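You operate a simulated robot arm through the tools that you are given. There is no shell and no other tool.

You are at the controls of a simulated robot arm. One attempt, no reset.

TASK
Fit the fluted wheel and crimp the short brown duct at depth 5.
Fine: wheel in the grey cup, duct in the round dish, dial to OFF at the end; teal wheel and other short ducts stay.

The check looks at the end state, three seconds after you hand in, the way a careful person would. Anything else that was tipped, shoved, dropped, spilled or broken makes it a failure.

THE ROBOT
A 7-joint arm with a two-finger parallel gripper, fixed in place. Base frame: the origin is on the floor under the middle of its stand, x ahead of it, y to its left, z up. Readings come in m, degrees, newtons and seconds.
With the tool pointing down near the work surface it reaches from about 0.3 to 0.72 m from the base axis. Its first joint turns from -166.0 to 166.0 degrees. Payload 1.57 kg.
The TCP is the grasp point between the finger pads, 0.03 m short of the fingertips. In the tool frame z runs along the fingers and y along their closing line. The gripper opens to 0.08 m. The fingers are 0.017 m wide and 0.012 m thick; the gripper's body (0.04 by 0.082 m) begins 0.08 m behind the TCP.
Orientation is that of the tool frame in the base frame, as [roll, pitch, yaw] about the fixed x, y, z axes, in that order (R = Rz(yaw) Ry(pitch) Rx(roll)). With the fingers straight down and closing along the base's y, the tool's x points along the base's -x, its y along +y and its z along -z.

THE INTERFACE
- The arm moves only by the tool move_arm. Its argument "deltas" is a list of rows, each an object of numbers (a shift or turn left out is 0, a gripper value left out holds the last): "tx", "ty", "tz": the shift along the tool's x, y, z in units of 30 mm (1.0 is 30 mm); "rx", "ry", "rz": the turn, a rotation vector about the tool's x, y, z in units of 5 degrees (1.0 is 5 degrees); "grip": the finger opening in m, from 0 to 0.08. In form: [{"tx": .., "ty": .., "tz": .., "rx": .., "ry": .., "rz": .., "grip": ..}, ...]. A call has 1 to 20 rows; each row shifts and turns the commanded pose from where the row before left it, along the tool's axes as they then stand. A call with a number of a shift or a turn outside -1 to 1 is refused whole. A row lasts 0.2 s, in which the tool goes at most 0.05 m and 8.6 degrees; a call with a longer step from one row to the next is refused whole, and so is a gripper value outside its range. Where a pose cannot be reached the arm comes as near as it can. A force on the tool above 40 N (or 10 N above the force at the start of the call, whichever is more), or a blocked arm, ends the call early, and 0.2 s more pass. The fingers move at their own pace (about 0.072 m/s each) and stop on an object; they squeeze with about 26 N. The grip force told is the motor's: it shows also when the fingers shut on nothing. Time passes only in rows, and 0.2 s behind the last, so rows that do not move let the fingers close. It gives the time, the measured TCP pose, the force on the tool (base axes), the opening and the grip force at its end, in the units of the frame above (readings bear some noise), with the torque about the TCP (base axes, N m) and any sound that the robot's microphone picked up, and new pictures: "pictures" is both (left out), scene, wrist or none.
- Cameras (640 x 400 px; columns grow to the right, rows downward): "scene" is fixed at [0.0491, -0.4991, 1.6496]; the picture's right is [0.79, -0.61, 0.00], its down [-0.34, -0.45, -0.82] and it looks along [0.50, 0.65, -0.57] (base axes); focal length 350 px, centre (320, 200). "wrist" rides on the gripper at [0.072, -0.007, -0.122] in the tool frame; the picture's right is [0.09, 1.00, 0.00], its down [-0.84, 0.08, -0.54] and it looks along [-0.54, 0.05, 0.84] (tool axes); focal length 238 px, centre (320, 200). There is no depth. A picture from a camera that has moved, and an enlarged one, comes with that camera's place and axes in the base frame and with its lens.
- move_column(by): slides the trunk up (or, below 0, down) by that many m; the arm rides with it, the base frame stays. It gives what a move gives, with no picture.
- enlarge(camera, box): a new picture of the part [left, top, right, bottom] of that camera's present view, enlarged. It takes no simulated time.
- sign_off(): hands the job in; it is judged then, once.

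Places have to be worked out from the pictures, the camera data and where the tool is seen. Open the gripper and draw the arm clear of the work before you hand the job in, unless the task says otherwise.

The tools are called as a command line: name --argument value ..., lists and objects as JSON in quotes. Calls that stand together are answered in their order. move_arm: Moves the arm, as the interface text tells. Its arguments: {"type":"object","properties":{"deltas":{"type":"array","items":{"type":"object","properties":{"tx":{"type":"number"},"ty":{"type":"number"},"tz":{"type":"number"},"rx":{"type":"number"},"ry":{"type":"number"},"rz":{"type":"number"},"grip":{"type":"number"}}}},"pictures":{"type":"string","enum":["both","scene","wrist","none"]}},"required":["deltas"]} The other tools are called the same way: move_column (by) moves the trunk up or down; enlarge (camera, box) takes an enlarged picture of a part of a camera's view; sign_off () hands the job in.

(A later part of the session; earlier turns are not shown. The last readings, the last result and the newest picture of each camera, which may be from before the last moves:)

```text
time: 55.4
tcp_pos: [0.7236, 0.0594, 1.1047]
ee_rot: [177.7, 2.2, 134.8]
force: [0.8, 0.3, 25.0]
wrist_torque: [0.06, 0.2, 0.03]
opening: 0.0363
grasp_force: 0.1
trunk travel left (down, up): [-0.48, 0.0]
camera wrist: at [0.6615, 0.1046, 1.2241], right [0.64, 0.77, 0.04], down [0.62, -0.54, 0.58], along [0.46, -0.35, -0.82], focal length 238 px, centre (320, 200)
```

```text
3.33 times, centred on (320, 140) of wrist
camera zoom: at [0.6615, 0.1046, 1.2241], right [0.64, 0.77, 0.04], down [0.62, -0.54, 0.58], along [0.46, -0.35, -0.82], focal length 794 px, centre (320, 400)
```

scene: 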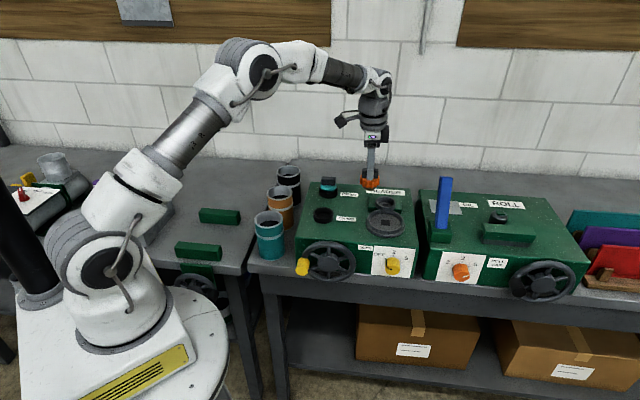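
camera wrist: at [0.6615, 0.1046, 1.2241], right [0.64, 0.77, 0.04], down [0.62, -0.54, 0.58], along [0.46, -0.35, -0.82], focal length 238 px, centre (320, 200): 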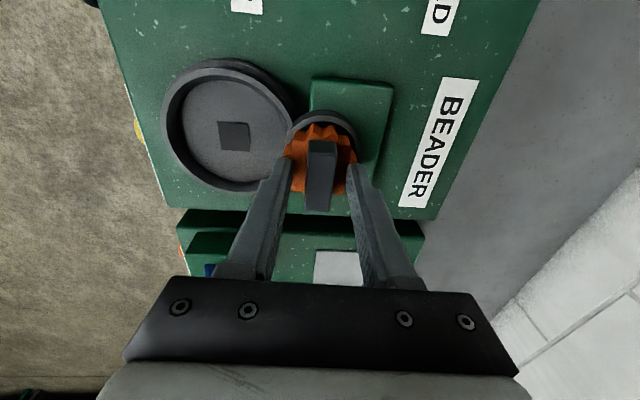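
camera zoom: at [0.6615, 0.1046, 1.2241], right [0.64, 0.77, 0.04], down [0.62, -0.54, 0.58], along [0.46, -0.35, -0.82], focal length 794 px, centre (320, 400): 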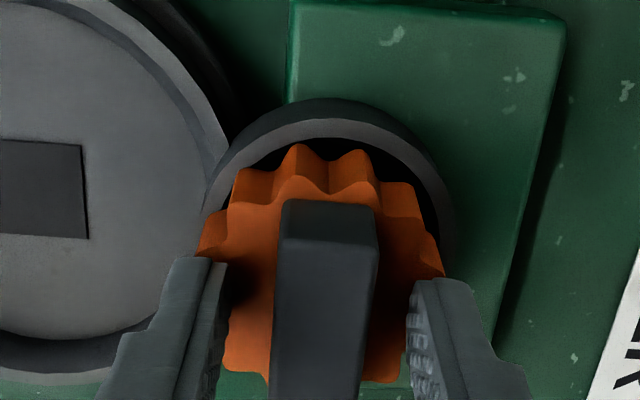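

Released; the fingertips are just resting on the flute tops. I rise straight up away from the wheel and check how it settled.

move_arm --deltas '[{"tz": -0.1, "tx": -0.004, "ty": 0.004, "grip": 0.05}, {"tz": -0.2, "tx": -0.007, "ty": 0.007}, {"tz": -0.3, "tx": -0.011, "ty": 0.011}, {"tz": -0.3}, {"tz": -0.4, "tx": 0.1, "ty": -0.1}, {"tz": -0.4, "tx": 0.2, "ty": -0.2}, {"tz": -0.4, "tx": 0.3, "ty": -0.3}, {"tz": -0.4, "tx": 0.5, "ty": -0.5}, {"tx": 0.7, "ty": -0.7}, {}]' --pictures "both"

enlarge --camera "scene" --box '[360, 170, 420, 230]'

enlarge --camera "wrist" --box '[220, 50, 420, 250]'

```text
time: 57.6
tcp_pos: [0.6458, 0.0593, 1.1742]
ee_rot: [177.8, 2.1, 134.9]
force: [0.2, -0.1, 0.3]
wrist_torque: [0.02, -0.06, 0.01]
opening: 0.0499
grasp_force: 0.0
trunk travel left (down, up): [-0.48, 0.0]
camera wrist: at [0.5838, 0.1055, 1.2928], right [0.64, 0.77, 0.03], down [0.62, -0.54, 0.57], along [0.46, -0.35, -0.82], focal length 238 px, centre (320, 200)
```

scene: 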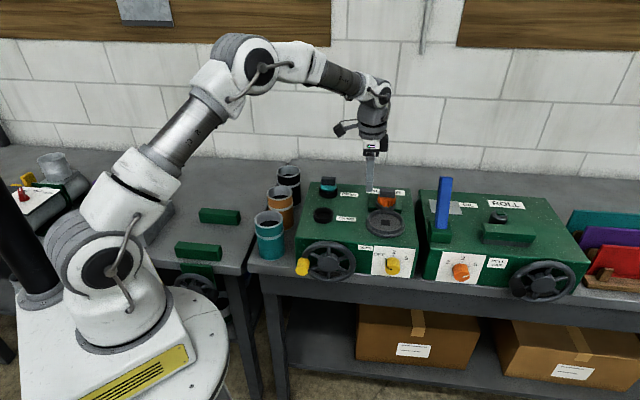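
wrist: 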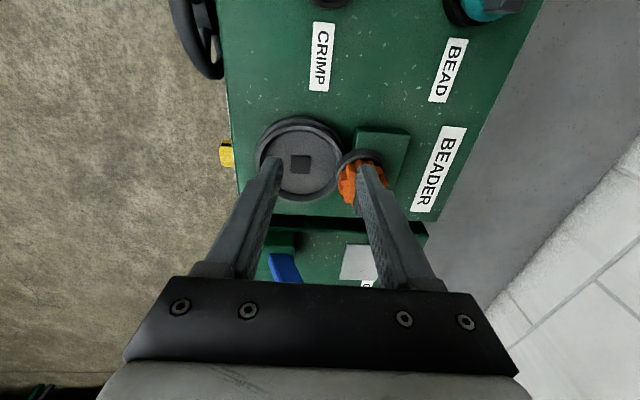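

```text
6.67 times, centred on (390, 200) of scene
camera zoom: at [0.0491, -0.4991, 1.6496], right [0.79, -0.61, 0.0], down [-0.34, -0.45, -0.82], along [0.5, 0.65, -0.57], focal length 2333 px, centre (-147, 200)
```

zoom: 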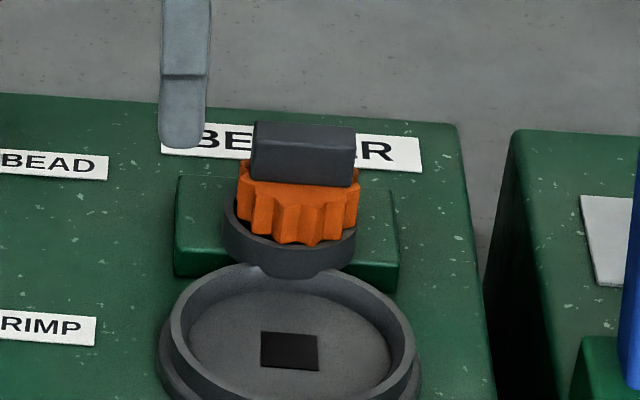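

```text
2.00 times, centred on (320, 150) of wrist
camera zoom: at [0.5838, 0.1055, 1.2928], right [0.64, 0.77, 0.03], down [0.62, -0.54, 0.57], along [0.46, -0.35, -0.82], focal length 477 px, centre (320, 300)
```

zoom: 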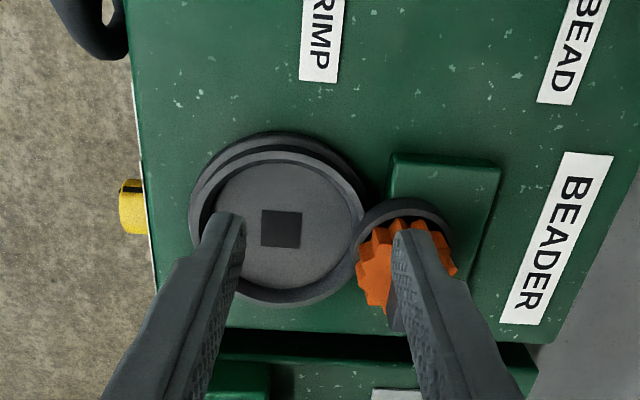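

The wheel is in the cup. I straighten the tool back to vertical and shift so the wheel appears between the fingers for a clear check that it sits flat.

move_arm --deltas '[{"rx": 0.21, "ry": 0.21}, {"rx": 0.21, "ry": 0.21}, {"ty": 0.6}, {"ty": 0.5}, {}]' --pictures "wrist"

enlarge --camera "wrist" --box '[260, 120, 380, 240]'

enlarge --camera "scene" --box '[370, 175, 410, 215]'

```text
time: 58.8
tcp_pos: [0.6685, 0.0826, 1.175]
ee_rot: [-180.0, 0.0, 135.0]
force: [0.0, -0.2, 0.1]
wrist_torque: [0.01, -0.02, -0.02]
opening: 0.05
grasp_force: 0.2
trunk travel left (down, up): [-0.48, 0.0]
camera wrist: at [0.6127, 0.1283, 1.2965], right [0.64, 0.77, 0.0], down [0.65, -0.54, 0.54], along [0.42, -0.35, -0.84], focal length 238 px, centre (320, 200)
```

wrist: 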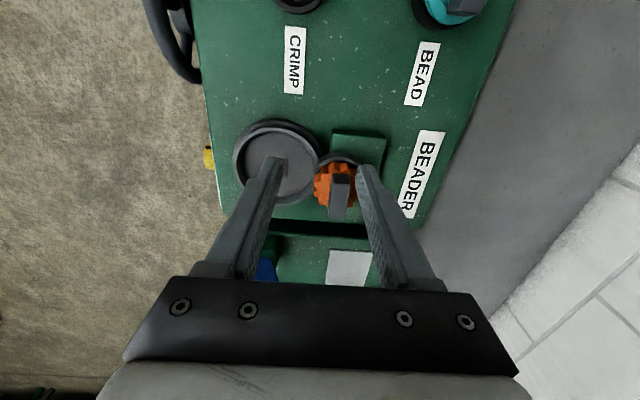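

```text
3.33 times, centred on (320, 180) of wrist
camera zoom: at [0.6127, 0.1283, 1.2965], right [0.64, 0.77, 0.0], down [0.65, -0.54, 0.54], along [0.42, -0.35, -0.84], focal length 794 px, centre (320, 267)
```

zoom: 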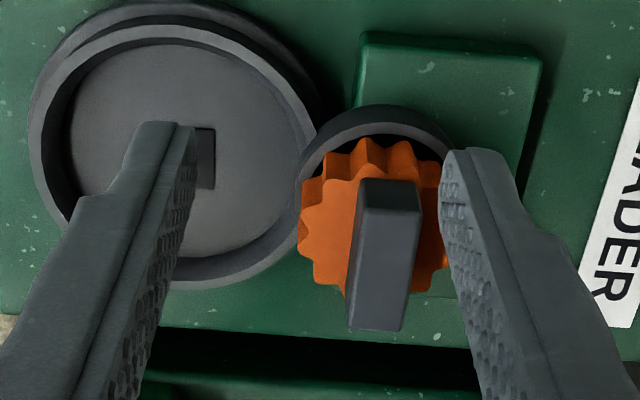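

```text
10.00 times, centred on (390, 195) of scene
camera zoom: at [0.0491, -0.4991, 1.6496], right [0.79, -0.61, 0.0], down [-0.34, -0.45, -0.82], along [0.5, 0.65, -0.57], focal length 3500 px, centre (-380, 250)
```

zoom: 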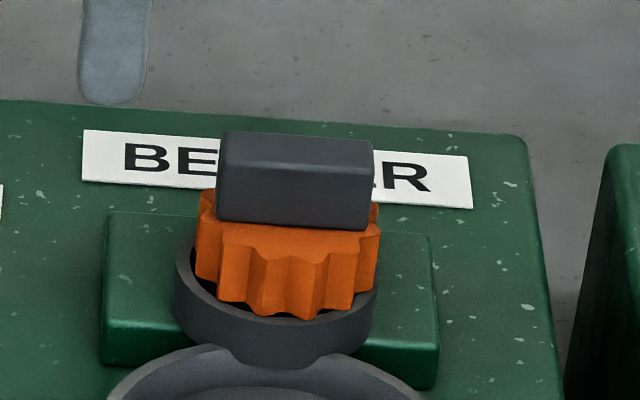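

The wheel sits level with its hub in the cup. Next is the duct: I triangulate the brown duct's rim near (0.527, 0.340, 1.016). I raise, turn the tool back by -90° (closing along the machine's width), and will then move over for a look.

move_arm --deltas '[{"tz": -0.8, "grip": 0.05}, {"rz": -1}, {"rz": -1}, {"rz": -1}, {"rz": -1}, {"rz": -1}, {"rz": -1}, {"rz": -1}, {"rz": -1}, {"rz": -1}, {"rz": -1}, {"rz": -1}, {"rz": -1}, {"rz": -1}, {"rz": -1}, {"rz": -1}, {"rz": -1}, {"rz": -1}, {"rz": -1}, {}]' --pictures "none"

```text
time: 63.0
tcp_pos: [0.6689, 0.0822, 1.1978]
ee_rot: [179.9, 0.0, -134.9]
force: [-0.2, 0.4, -0.2]
wrist_torque: [0.0, 0.0, -0.01]
opening: 0.05
grasp_force: 0.1
trunk travel left (down, up): [-0.48, 0.0]
```

Orientation is yaw -135°. I translate over to in front of the ducts at z≈1.2.

move_arm --deltas '[{"tx": 0.1, "ty": 0.7}, {"tx": 0.1, "ty": 0.8}, {"tx": 0.11, "ty": 0.8}, {"tx": 0.11, "ty": 0.8}, {"tx": 0.11, "ty": 0.8}, {"tx": 0.11, "ty": 0.8}, {"tx": 0.11, "ty": 0.8}, {"tx": 0.11, "ty": 0.8}, {"tx": 0.11, "ty": 0.8}, {"tx": 0.11, "ty": 0.8}, {"tx": 0.1, "ty": 0.8}, {"tx": 0.1, "ty": 0.7}, {}]' --pictures "both"

enlarge --camera "wrist" --box '[200, 60, 440, 260]'

enlarge --camera "scene" --box '[240, 150, 340, 280]'

```text
time: 65.8
tcp_pos: [0.4409, 0.2539, 1.1986]
ee_rot: [180.0, 0.0, -135.0]
force: [-0.6, -0.1, 0.7]
wrist_torque: [-0.02, 0.0, -0.04]
opening: 0.0501
grasp_force: 0.0
trunk travel left (down, up): [-0.48, 0.0]
camera wrist: at [0.3955, 0.1987, 1.3207], right [-0.77, 0.64, 0.0], down [0.54, 0.65, 0.54], along [0.35, 0.42, -0.84], focal length 238 px, centre (320, 200)
```

scene: 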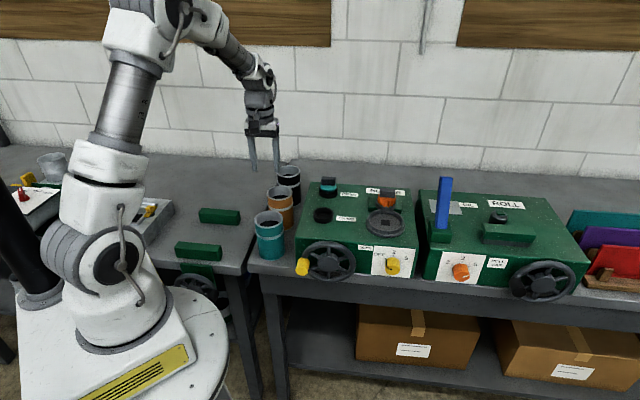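
wrist: 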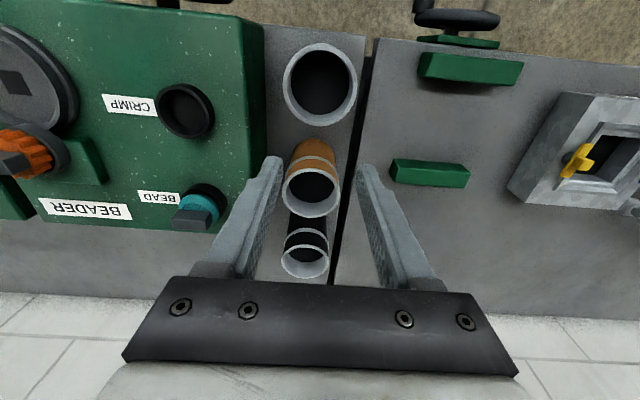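

```text
2.00 times, centred on (320, 160) of wrist
camera zoom: at [0.3955, 0.1987, 1.3207], right [-0.77, 0.64, 0.0], down [0.54, 0.65, 0.54], along [0.35, 0.42, -0.84], focal length 477 px, centre (320, 280)
```

zoom: 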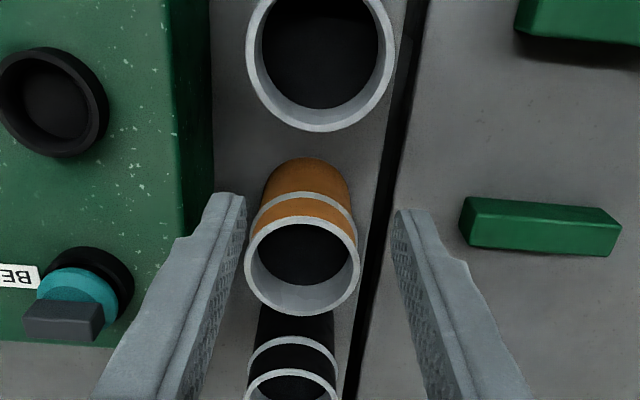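

```text
3.08 times, centred on (290, 215) of scene
camera zoom: at [0.0491, -0.4991, 1.6496], right [0.79, -0.61, 0.0], down [-0.34, -0.45, -0.82], along [0.5, 0.65, -0.57], focal length 1077 px, centre (412, 154)
```

zoom: 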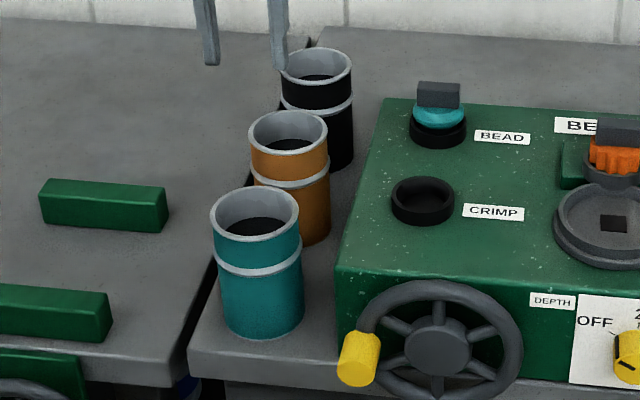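

The brown duct's rim is at about (0.518, 0.324, 1.026) with a rim diameter of about 0.083 m, too wide to grip across, so I will pinch its wall on the left side (one finger inside). I move above that wall point with a 0.04 m opening, still 3 cm above the rim.

move_arm --deltas '[{"tx": -0.5, "ty": 0.18, "tz": 0.5, "grip": 0.04}, {"tx": -0.6, "ty": 0.18, "tz": 0.6}, {"tx": -0.6, "ty": 0.18, "tz": 0.6}, {"tx": -0.6, "ty": 0.18, "tz": 0.6}, {"tx": -0.6, "ty": 0.18, "tz": 0.6}, {"tx": -0.56, "ty": 0.18, "tz": 0.6}, {}]' --pictures "both"

enlarge --camera "wrist" --box '[220, 80, 420, 230]'

enlarge --camera "scene" --box '[240, 150, 320, 270]'

```text
time: 67.4
tcp_pos: [0.4934, 0.3508, 1.0918]
ee_rot: [-180.0, 0.0, -135.0]
force: [0.8, -0.1, -0.6]
wrist_torque: [0.02, 0.01, 0.0]
opening: 0.0397
grasp_force: 0.0
trunk travel left (down, up): [-0.48, 0.0]
camera wrist: at [0.4464, 0.2948, 1.2146], right [-0.77, 0.64, 0.0], down [0.54, 0.65, 0.54], along [0.35, 0.42, -0.84], focal length 238 px, centre (320, 200)
```

scene: 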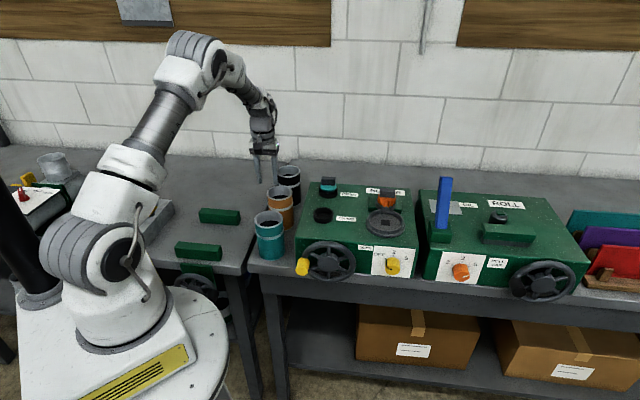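
wrist: 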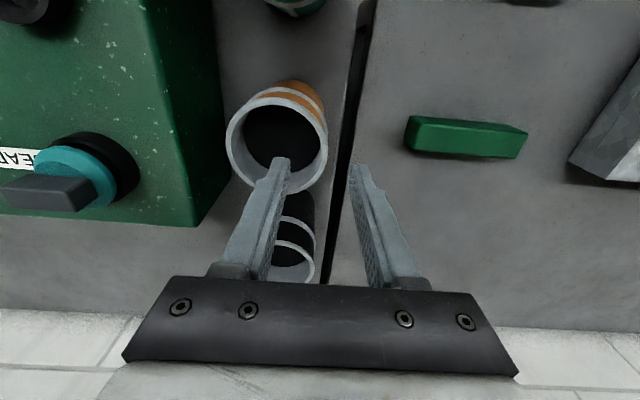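

```text
2.67 times, centred on (320, 155) of wrist
camera zoom: at [0.4464, 0.2948, 1.2146], right [-0.77, 0.64, 0.0], down [0.54, 0.65, 0.54], along [0.35, 0.42, -0.84], focal length 636 px, centre (320, 320)
```

zoom: 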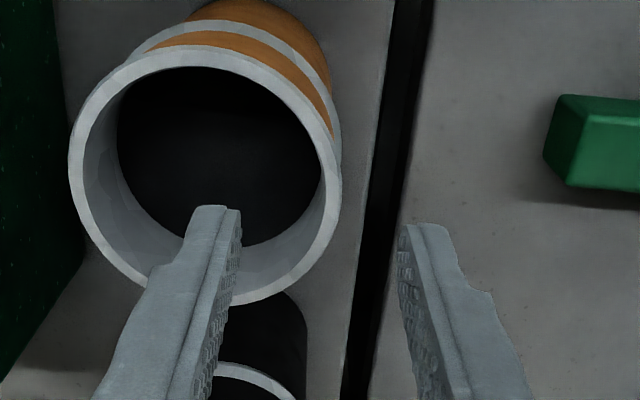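

```text
3.33 times, centred on (280, 210) of scene
camera zoom: at [0.0491, -0.4991, 1.6496], right [0.79, -0.61, 0.0], down [-0.34, -0.45, -0.82], along [0.5, 0.65, -0.57], focal length 1167 px, centre (453, 167)
```

zoom: 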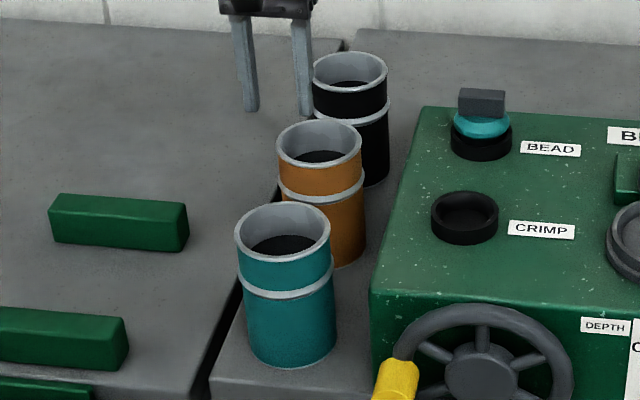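

The rim's left wall is within 3 mm of the finger midline. I make that small correction and lower so the fingertips go ~2.5 cm below the rim, monitoring force.

move_arm --deltas '[{"ty": 0.1, "tx": 0.05}, {"tz": 0.4}, {"tz": 0.4}, {"tz": 0.4}, {"tz": 0.4}, {"tz": 0.3}, {"tz": 0.2}, {}]' --pictures "both"

enlarge --camera "wrist" --box '[220, 80, 420, 230]'

enlarge --camera "scene" --box '[250, 160, 320, 260]'

```text
time: 69.2
tcp_pos: [0.4892, 0.3526, 1.0282]
ee_rot: [-180.0, 0.1, -135.1]
force: [0.5, -0.8, 0.6]
wrist_torque: [-0.01, 0.0, 0.0]
opening: 0.04
grasp_force: 0.1
trunk travel left (down, up): [-0.48, 0.0]
camera wrist: at [0.4436, 0.2955, 1.1508], right [-0.77, 0.64, 0.0], down [0.54, 0.65, 0.54], along [0.35, 0.42, -0.84], focal length 238 px, centre (320, 200)
```

scene: 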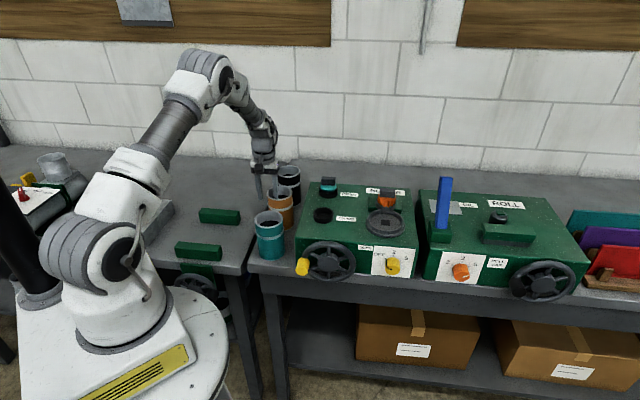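
wrist: 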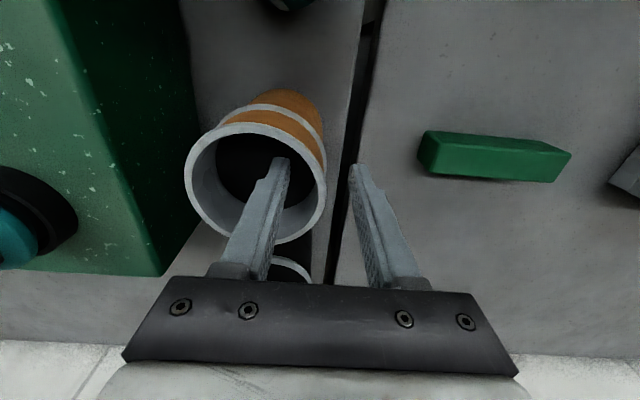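

```text
2.67 times, centred on (320, 155) of wrist
camera zoom: at [0.4436, 0.2955, 1.1508], right [-0.77, 0.64, 0.0], down [0.54, 0.65, 0.54], along [0.35, 0.42, -0.84], focal length 636 px, centre (320, 320)
```

zoom: 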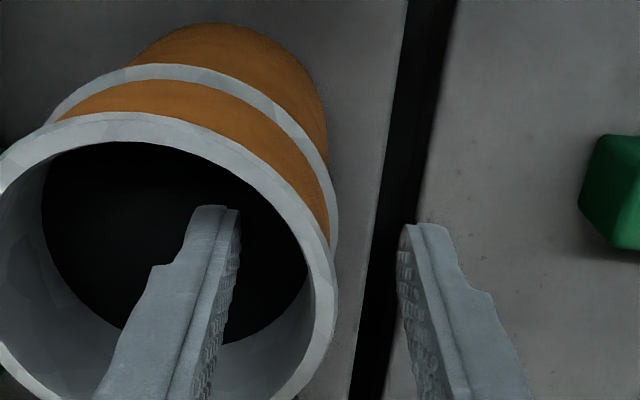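

```text
4.00 times, centred on (285, 210) of scene
camera zoom: at [0.0491, -0.4991, 1.6496], right [0.79, -0.61, 0.0], down [-0.34, -0.45, -0.82], along [0.5, 0.65, -0.57], focal length 1400 px, centre (460, 160)
```

zoom: 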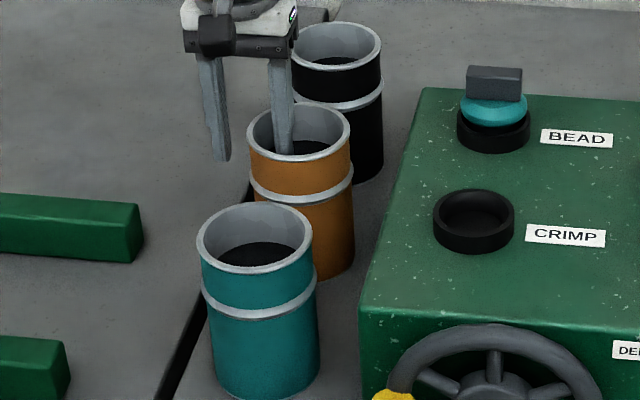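

The wall is centred between the fingers and the tips are ~3 cm below the rim with no contact. I close the gripper.

move_arm --deltas '[{"grip": 0.02}, {"grip": 0.0}, {}, {}, {}, {}]' --pictures "both"

enlarge --camera "scene" --box '[250, 160, 320, 260]'

```text
time: 70.6
tcp_pos: [0.4888, 0.3526, 1.0283]
ee_rot: [179.9, 0.0, -135.0]
force: [-1.1, 0.0, 0.5]
wrist_torque: [-0.09, 0.13, -0.09]
opening: 0.0034
grasp_force: 24.3
trunk travel left (down, up): [-0.48, 0.0]
camera wrist: at [0.4435, 0.2955, 1.1509], right [-0.77, 0.64, 0.0], down [0.54, 0.65, 0.54], along [0.35, 0.42, -0.84], focal length 238 px, centre (320, 200)
```

scene: 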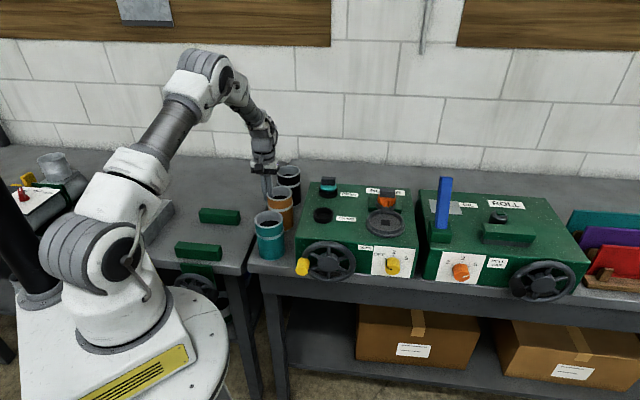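
wrist: 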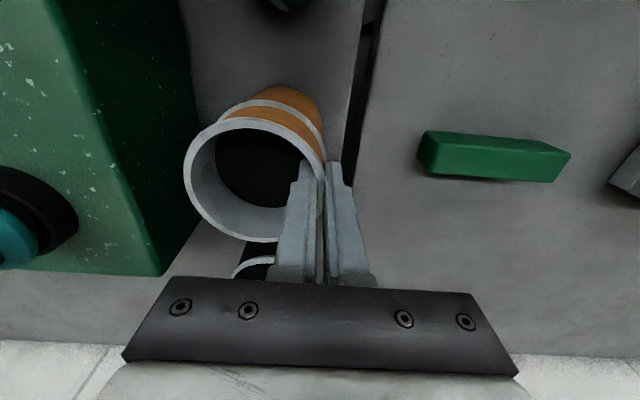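

```text
4.00 times, centred on (285, 210) of scene
camera zoom: at [0.0491, -0.4991, 1.6496], right [0.79, -0.61, 0.0], down [-0.34, -0.45, -0.82], along [0.5, 0.65, -0.57], focal length 1400 px, centre (460, 160)
```

zoom: 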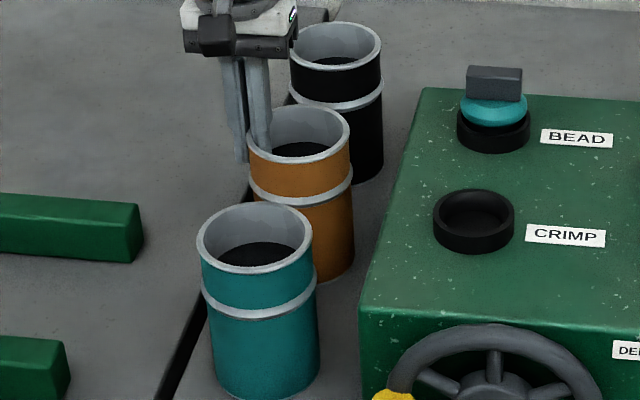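

The wall is pinched (3.4 mm thick, 24 N). I lift gently and check force and tilt.

move_arm --deltas '[{"tz": -0.07}, {"tz": -0.1}, {"tz": -0.1}, {"tz": -0.1}, {"tz": -0.1}, {}]' --pictures "wrist"

enlarge --camera "scene" --box '[250, 160, 320, 260]'

```text
time: 72.0
tcp_pos: [0.4902, 0.3527, 1.0448]
ee_rot: [-180.0, 0.0, -135.1]
force: [0.1, -0.2, -1.6]
wrist_torque: [0.04, 0.07, 0.01]
opening: 0.0036
grasp_force: 24.9
trunk travel left (down, up): [-0.48, 0.0]
camera wrist: at [0.4436, 0.2964, 1.1657], right [-0.77, 0.64, 0.0], down [0.54, 0.65, 0.54], along [0.35, 0.42, -0.84], focal length 238 px, centre (320, 200)
```

wrist: 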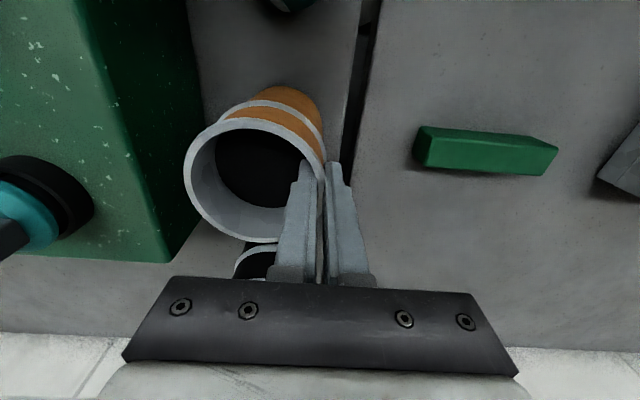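

```text
4.00 times, centred on (285, 210) of scene
camera zoom: at [0.0491, -0.4991, 1.6496], right [0.79, -0.61, 0.0], down [-0.34, -0.45, -0.82], along [0.5, 0.65, -0.57], focal length 1400 px, centre (460, 160)
```

zoom: 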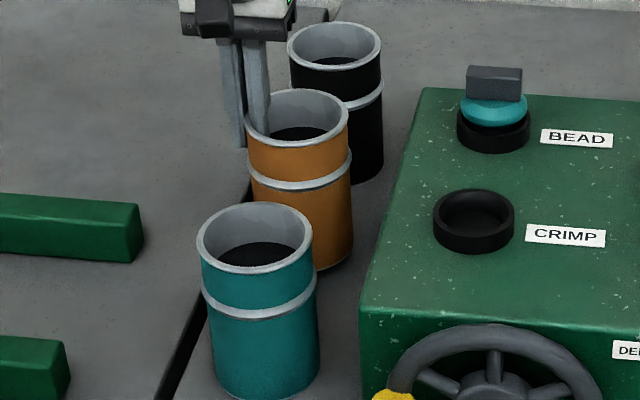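

The duct is lifted level, weighing about 1.6 N. I raise it to TCP z≈1.22 so its bottom clears everything on the machine top.

move_arm --deltas '[{"tz": -0.15}, {"tz": -0.2}, {"tz": -0.3}, {"tz": -0.35}, {"tz": -0.35}, {"tz": -0.35}, {"tz": -0.35}, {"tz": -0.35}, {"tz": -0.35}, {"tz": -0.35}, {"tz": -0.35}, {"tz": -0.35}, {"tz": -0.35}, {"tz": -0.35}, {"tz": -0.35}, {"tz": -0.35}, {"tz": -0.35}, {"tz": -0.25}, {}]' --pictures "both"

```text
time: 76.0
tcp_pos: [0.4901, 0.3539, 1.217]
ee_rot: [180.0, 0.0, -135.0]
force: [-0.3, -0.3, -2.3]
wrist_torque: [0.04, 0.07, 0.0]
opening: 0.0033
grasp_force: 24.6
trunk travel left (down, up): [-0.48, 0.0]
camera wrist: at [0.444, 0.2969, 1.3399], right [-0.77, 0.64, 0.0], down [0.54, 0.65, 0.54], along [0.35, 0.42, -0.84], focal length 238 px, centre (320, 200)
```

scene: 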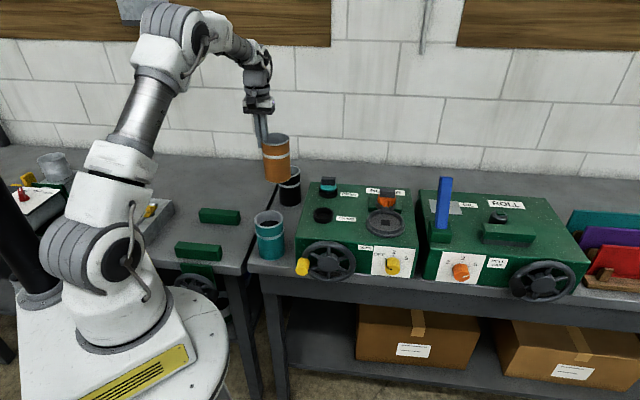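
wrist: 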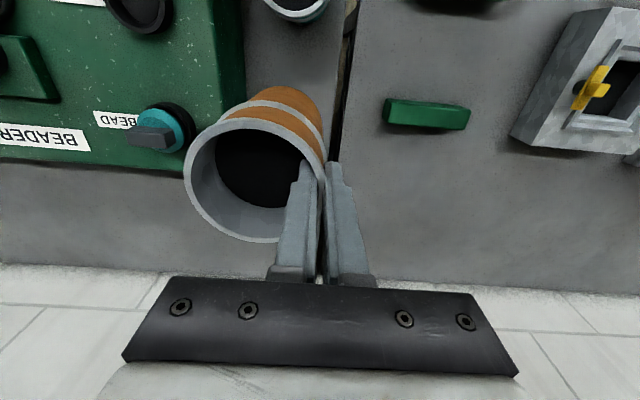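

The duct is up at z≈1.22 and steady. I enlarge the scene to measure the duct's height before crossing the machine.

enlarge --camera "scene" --box '[240, 110, 320, 200]'

```text
4.44 times, centred on (280, 155) of scene
camera zoom: at [0.0491, -0.4991, 1.6496], right [0.79, -0.61, 0.0], down [-0.34, -0.45, -0.82], along [0.5, 0.65, -0.57], focal length 1555 px, centre (498, 400)
```

zoom: 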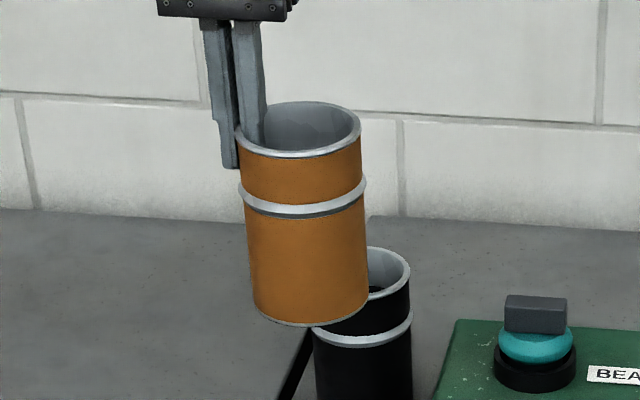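

The duct is about 0.13 m tall, so its bottom is at z≈1.085. I raise 2 cm more and carry it toward the dish in a first leg.

move_arm --deltas '[{"tz": -0.3}, {"tz": -0.35}, {"ty": -0.15, "tx": 0.05}, {"ty": -0.25, "tx": 0.08}, {"ty": -0.35, "tx": 0.12}, {"ty": -0.4, "tx": 0.14}, {"ty": -0.45, "tx": 0.15}, {"ty": -0.45, "tx": 0.15}, {"ty": -0.45, "tx": 0.15}, {"ty": -0.45, "tx": 0.15}, {"ty": -0.45, "tx": 0.15}, {"ty": -0.45, "tx": 0.15}, {"ty": -0.45, "tx": 0.15}, {"ty": -0.45, "tx": 0.15}, {"ty": -0.45, "tx": 0.15}, {"ty": -0.45, "tx": 0.15}, {"ty": -0.4, "tx": 0.14}, {"ty": -0.35, "tx": 0.12}, {"ty": -0.25, "tx": 0.08}, {}]' --pictures "wrist"

```text
time: 80.2
tcp_pos: [0.583, 0.1632, 1.2395]
ee_rot: [-180.0, 0.0, -134.9]
force: [1.0, 0.1, -1.6]
wrist_torque: [0.06, 0.02, 0.0]
opening: 0.0032
grasp_force: 24.0
trunk travel left (down, up): [-0.48, 0.0]
camera wrist: at [0.5384, 0.1073, 1.3605], right [-0.77, 0.64, 0.0], down [0.54, 0.65, 0.54], along [0.35, 0.42, -0.84], focal length 238 px, centre (320, 200)
```

wrist: 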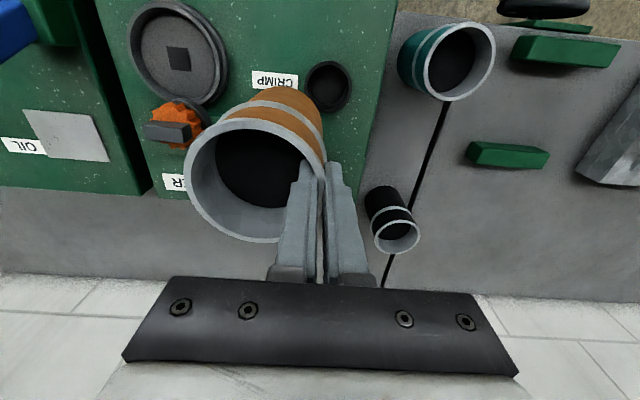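

The dish centre reads about (e_r 0.473, e_b 0.480), matching my earlier estimate. I carry the duct the remaining distance to above the dish.

move_arm --deltas '[{"ty": -0.2, "tx": 0.06}, {"ty": -0.3, "tx": 0.1}, {"ty": -0.4, "tx": 0.13}, {"ty": -0.4, "tx": 0.13}, {"ty": -0.4, "tx": 0.13}, {"ty": -0.4, "tx": 0.13}, {"ty": -0.4, "tx": 0.13}, {"ty": -0.4, "tx": 0.13}, {"ty": -0.4, "tx": 0.13}, {"ty": -0.4, "tx": 0.13}, {"ty": -0.4, "tx": 0.13}, {"ty": -0.3, "tx": 0.1}, {"ty": -0.14, "tx": 0.06}, {}]' --pictures "both"

enlarge --camera "scene" --box '[345, 120, 425, 240]'

enlarge --camera "wrist" --box '[140, 0, 400, 240]'

```text
time: 83.2
tcp_pos: [0.647, 0.035, 1.2374]
ee_rot: [180.0, 0.0, -135.0]
force: [-0.5, 0.4, -2.0]
wrist_torque: [0.07, 0.05, 0.01]
opening: 0.0037
grasp_force: 24.5
trunk travel left (down, up): [-0.48, 0.0]
camera wrist: at [0.6022, -0.0202, 1.3603], right [-0.77, 0.64, 0.0], down [0.54, 0.65, 0.54], along [0.35, 0.42, -0.84], focal length 238 px, centre (320, 200)
```

scene: 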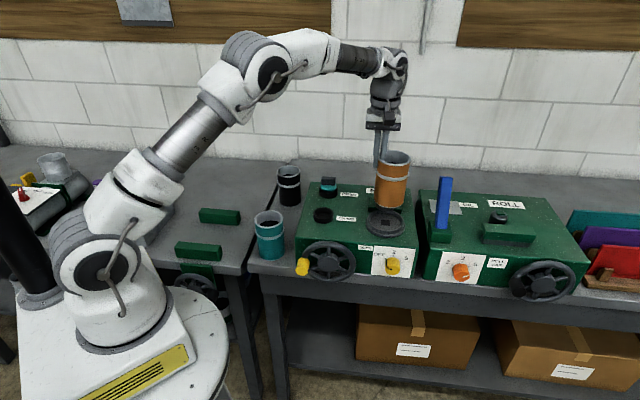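
wrist: 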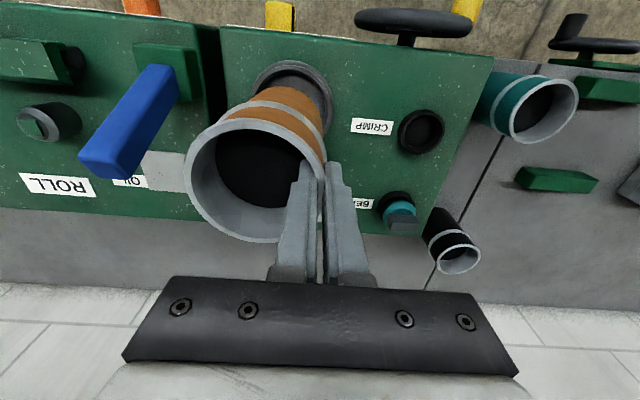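

```text
3.33 times, centred on (385, 180) of scene
camera zoom: at [0.0491, -0.4991, 1.6496], right [0.79, -0.61, 0.0], down [-0.34, -0.45, -0.82], along [0.5, 0.65, -0.57], focal length 1167 px, centre (103, 267)
```

zoom: 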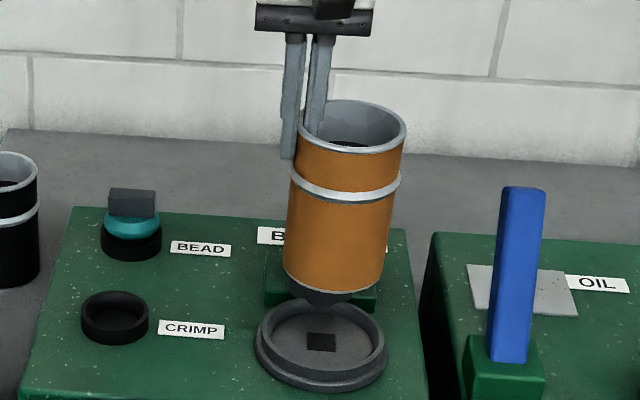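

```text
1.67 times, centred on (270, 120) of wrist
camera zoom: at [0.6022, -0.0202, 1.3603], right [-0.77, 0.64, 0.0], down [0.54, 0.65, 0.54], along [0.35, 0.42, -0.84], focal length 397 px, centre (403, 333)
```

zoom: 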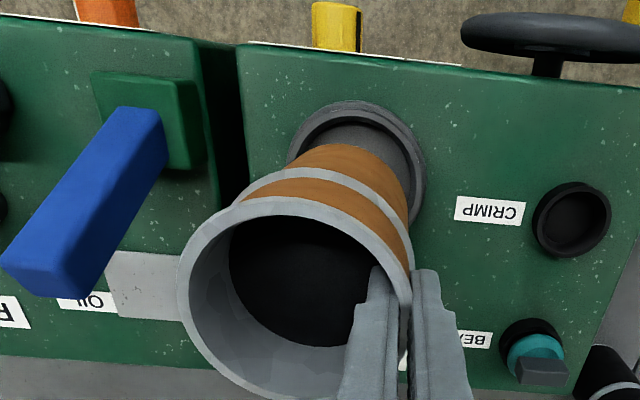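

The duct hangs over the dish, aligned sideways; the wrist view suggests it may be ~3–5 mm too far back. I shift 3 mm forward and lower to leave about 2 cm to the dish, then check.

move_arm --deltas '[{"tx": 0.1}, {"tz": 0.2}, {"tz": 0.3}, {"tz": 0.3}, {"tz": 0.3}, {"tz": 0.3}, {"tz": 0.2}, {}]' --pictures "both"

enlarge --camera "scene" --box '[345, 130, 425, 240]'

enlarge --camera "wrist" --box '[140, 0, 400, 240]'

```text
time: 85.0
tcp_pos: [0.6461, 0.034, 1.1884]
ee_rot: [-179.9, -0.1, -135.0]
force: [0.4, -0.3, -2.5]
wrist_torque: [0.05, 0.03, 0.0]
opening: 0.0032
grasp_force: 24.3
trunk travel left (down, up): [-0.48, 0.0]
camera wrist: at [0.6, -0.0224, 1.3107], right [-0.77, 0.64, 0.0], down [0.54, 0.65, 0.54], along [0.35, 0.42, -0.84], focal length 238 px, centre (320, 200)
```

scene: 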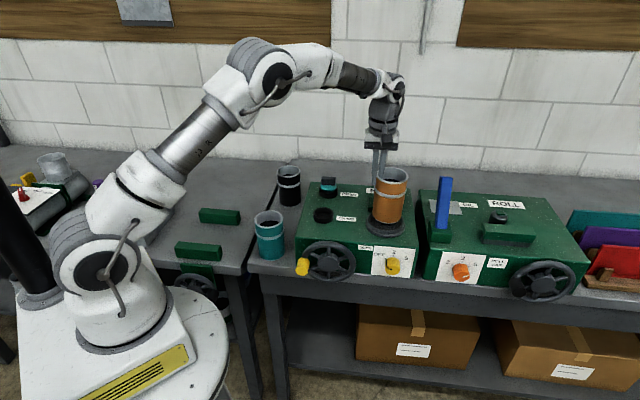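
wrist: 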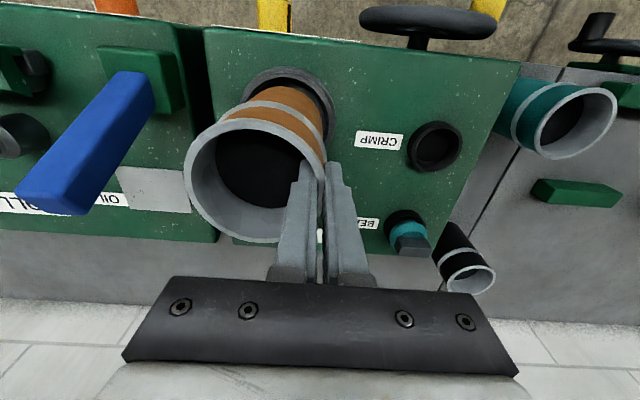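

```text
3.64 times, centred on (385, 185) of scene
camera zoom: at [0.0491, -0.4991, 1.6496], right [0.79, -0.61, 0.0], down [-0.34, -0.45, -0.82], along [0.5, 0.65, -0.57], focal length 1273 px, centre (84, 254)
```

zoom: 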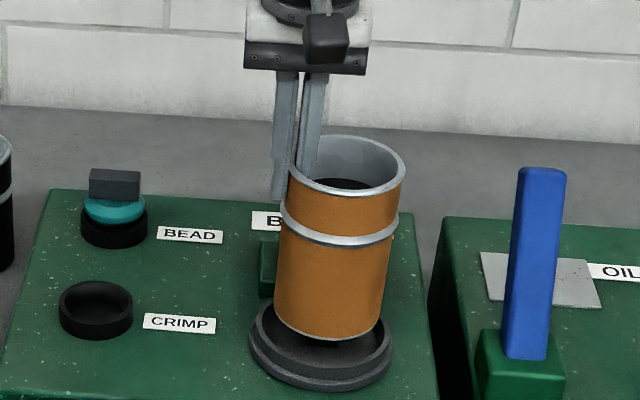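

```text
1.67 times, centred on (270, 120) of wrist
camera zoom: at [0.6, -0.0224, 1.3107], right [-0.77, 0.64, 0.0], down [0.54, 0.65, 0.54], along [0.35, 0.42, -0.84], focal length 397 px, centre (403, 333)
```

zoom: 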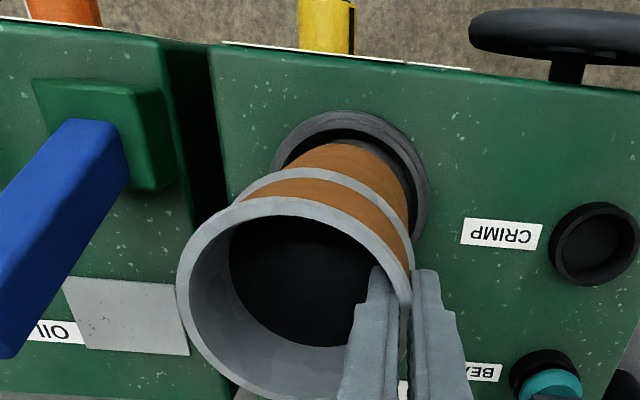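

Both views agree within ~2–3 mm. I nudge 2 mm left and lower slowly until contact with the dish floor shows.

move_arm --deltas '[{"ty": 0.06}, {"tz": 0.15}, {"tz": 0.15}, {"tz": 0.15}, {"tz": 0.15}, {}]' --pictures "wrist"

enlarge --camera "scene" --box '[345, 130, 425, 240]'

enlarge --camera "wrist" --box '[140, 0, 400, 240]'

```text
time: 86.4
tcp_pos: [0.6441, 0.0338, 1.1717]
ee_rot: [-180.0, 0.1, -134.9]
force: [1.0, 0.2, -2.0]
wrist_torque: [0.06, 0.08, -0.01]
opening: 0.0032
grasp_force: 24.6
trunk travel left (down, up): [-0.48, 0.0]
camera wrist: at [0.5984, -0.0216, 1.2933], right [-0.77, 0.64, 0.0], down [0.54, 0.65, 0.54], along [0.35, 0.42, -0.84], focal length 238 px, centre (320, 200)
```

wrist: 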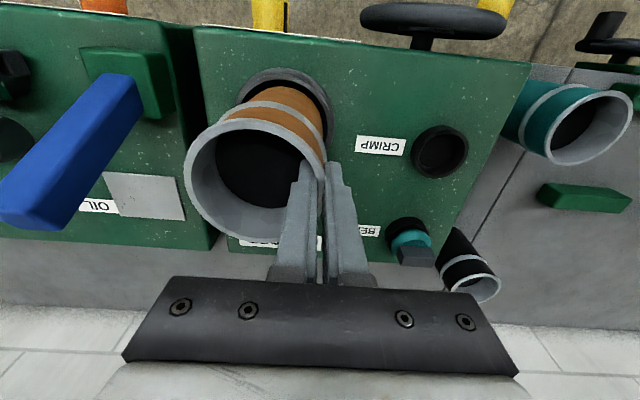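

```text
3.64 times, centred on (385, 185) of scene
camera zoom: at [0.0491, -0.4991, 1.6496], right [0.79, -0.61, 0.0], down [-0.34, -0.45, -0.82], along [0.5, 0.65, -0.57], focal length 1273 px, centre (84, 254)
```

zoom: 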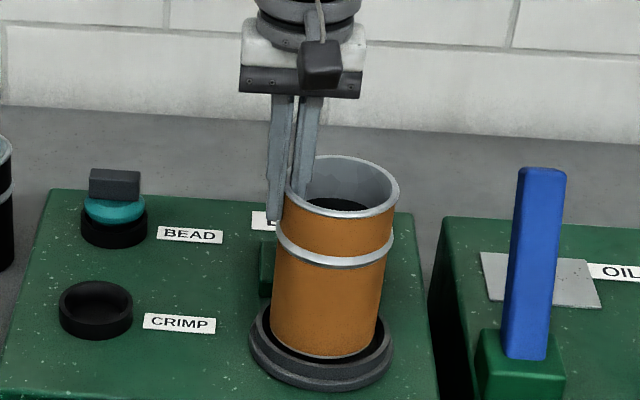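

```text
1.67 times, centred on (270, 120) of wrist
camera zoom: at [0.5984, -0.0216, 1.2933], right [-0.77, 0.64, 0.0], down [0.54, 0.65, 0.54], along [0.35, 0.42, -0.84], focal length 397 px, centre (403, 333)
```

zoom: 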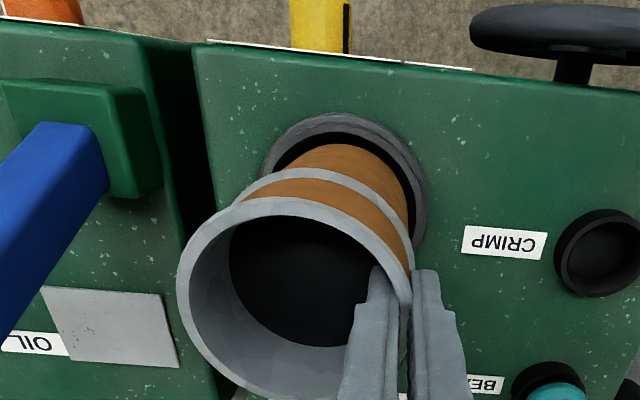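

The duct bottom is centred in the dish in both views, no contact yet. I continue down in small steps.

move_arm --deltas '[{"tz": 0.1}, {"tz": 0.1}, {"tz": 0.1}, {}]' --pictures "none"

move_arm --deltas '[{"tz": 0.07}, {"tz": 0.07}, {}]' --pictures "wrist"

enlarge --camera "scene" --box '[345, 130, 425, 240]'

```text
time: 87.4
tcp_pos: [0.6438, 0.0362, 1.1615]
ee_rot: [-179.9, 0.0, -134.9]
force: [-0.5, -1.0, -1.2]
wrist_torque: [0.06, 0.04, 0.01]
opening: 0.0031
grasp_force: 24.5
trunk travel left (down, up): [-0.48, 0.0]
```

```text
time: 88.2
tcp_pos: [0.6454, 0.035, 1.1586]
ee_rot: [-179.9, 0.1, -135.0]
force: [-0.4, 1.8, 4.9]
wrist_torque: [-0.09, 0.16, -0.08]
opening: 0.0031
grasp_force: 24.6
trunk travel left (down, up): [-0.48, 0.0]
camera wrist: at [0.5982, -0.0207, 1.2809], right [-0.77, 0.64, 0.0], down [0.54, 0.65, 0.54], along [0.35, 0.42, -0.84], focal length 238 px, centre (320, 200)
```

wrist: 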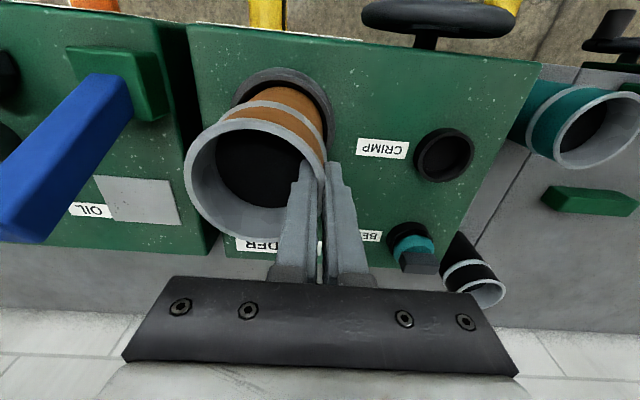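

```text
3.64 times, centred on (385, 185) of scene
camera zoom: at [0.0491, -0.4991, 1.6496], right [0.79, -0.61, 0.0], down [-0.34, -0.45, -0.82], along [0.5, 0.65, -0.57], focal length 1273 px, centre (84, 254)
```

zoom: 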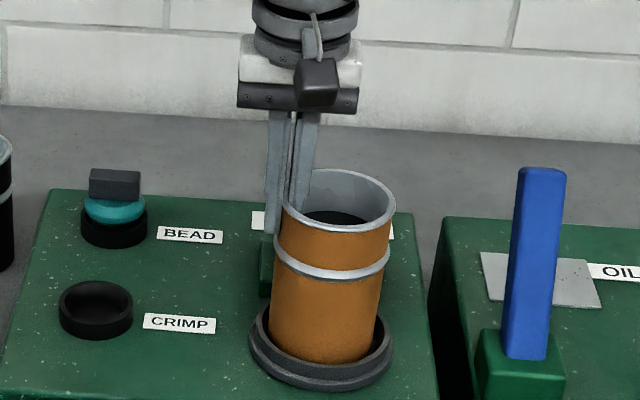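

Contact (+5 N) at the predicted floor height: the duct is standing in the dish. I open the fingers and rise straight up.

move_arm --deltas '[{"tz": -0.03}, {"grip": 0.015}, {"grip": 0.03}, {}, {"tz": -0.2}, {"tz": -0.4}, {"tz": -0.5}, {"tz": -0.6}, {"tz": -0.6}, {}]' --pictures "both"

enlarge --camera "scene" --box '[345, 130, 425, 240]'

enlarge --camera "wrist" --box '[140, 0, 400, 240]'

```text
time: 90.4
tcp_pos: [0.6453, 0.0344, 1.2278]
ee_rot: [180.0, 0.0, -135.0]
force: [-0.1, -0.3, -0.1]
wrist_torque: [0.01, 0.0, 0.01]
opening: 0.0301
grasp_force: 0.0
trunk travel left (down, up): [-0.48, 0.0]
camera wrist: at [0.599, -0.0213, 1.3505], right [-0.77, 0.64, 0.0], down [0.54, 0.65, 0.54], along [0.35, 0.42, -0.84], focal length 238 px, centre (320, 200)
```

scene: 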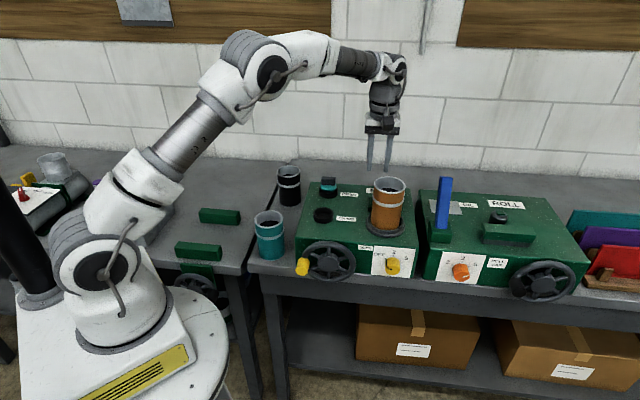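
wrist: 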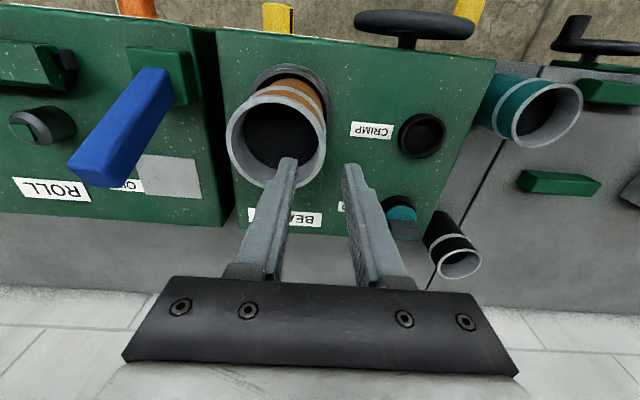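

```text
3.64 times, centred on (385, 185) of scene
camera zoom: at [0.0491, -0.4991, 1.6496], right [0.79, -0.61, 0.0], down [-0.34, -0.45, -0.82], along [0.5, 0.65, -0.57], focal length 1273 px, centre (84, 254)
```

zoom: 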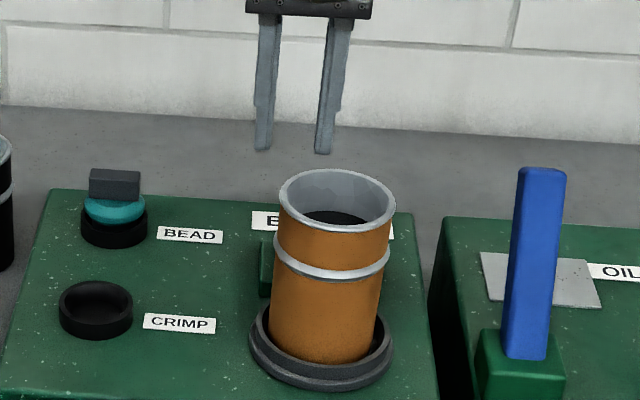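

```text
1.67 times, centred on (270, 120) of wrist
camera zoom: at [0.599, -0.0213, 1.3505], right [-0.77, 0.64, 0.0], down [0.54, 0.65, 0.54], along [0.35, 0.42, -0.84], focal length 397 px, centre (403, 333)
```

zoom: 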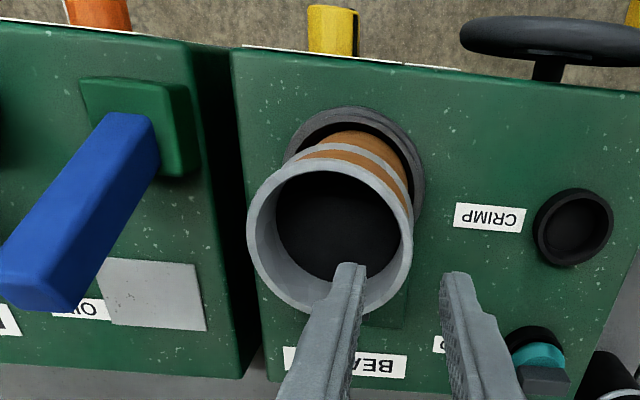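

The duct stands squarely in the dish. Next the dial: I place it at about e_r 0.50, z 0.949 on the front face (marks OFF/2/5 at -60°/0°/+60°). I retreat up and forward to open space in front of the machine before turning the tool horizontal.

move_arm --deltas '[{"tz": -0.6}, {"tx": 0.5, "ty": -0.1}, {"tx": 0.9, "ty": -0.24}, {"tx": 0.9, "ty": -0.24}, {"tx": 0.9, "ty": -0.24}, {"tx": 0.9, "ty": -0.24}, {"tx": 0.9, "ty": -0.24}, {"tx": 0.9, "ty": -0.24}, {"tx": 0.9, "ty": -0.24}, {"tx": 0.9, "ty": -0.24}, {"tx": 0.9, "ty": -0.24}, {"tx": 0.7, "ty": -0.1}, {}]' --pictures "both"

```text
time: 93.2
tcp_pos: [0.4972, -0.2117, 1.2464]
ee_rot: [-179.9, 0.1, -135.0]
force: [-0.1, 0.4, 0.0]
wrist_torque: [-0.02, 0.03, 0.02]
opening: 0.0302
grasp_force: 0.1
trunk travel left (down, up): [-0.48, 0.0]
camera wrist: at [0.4514, -0.2686, 1.3687], right [-0.77, 0.64, 0.0], down [0.54, 0.65, 0.54], along [0.35, 0.42, -0.84], focal length 238 px, centre (320, 200)
```

scene: 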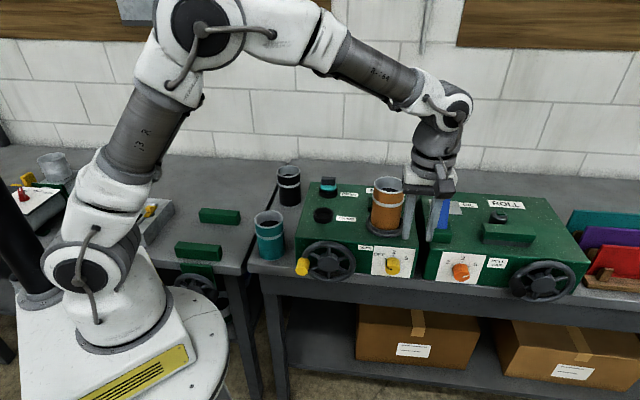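
wrist: 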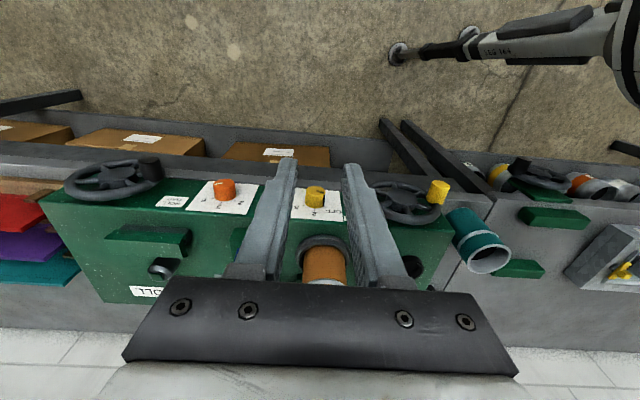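

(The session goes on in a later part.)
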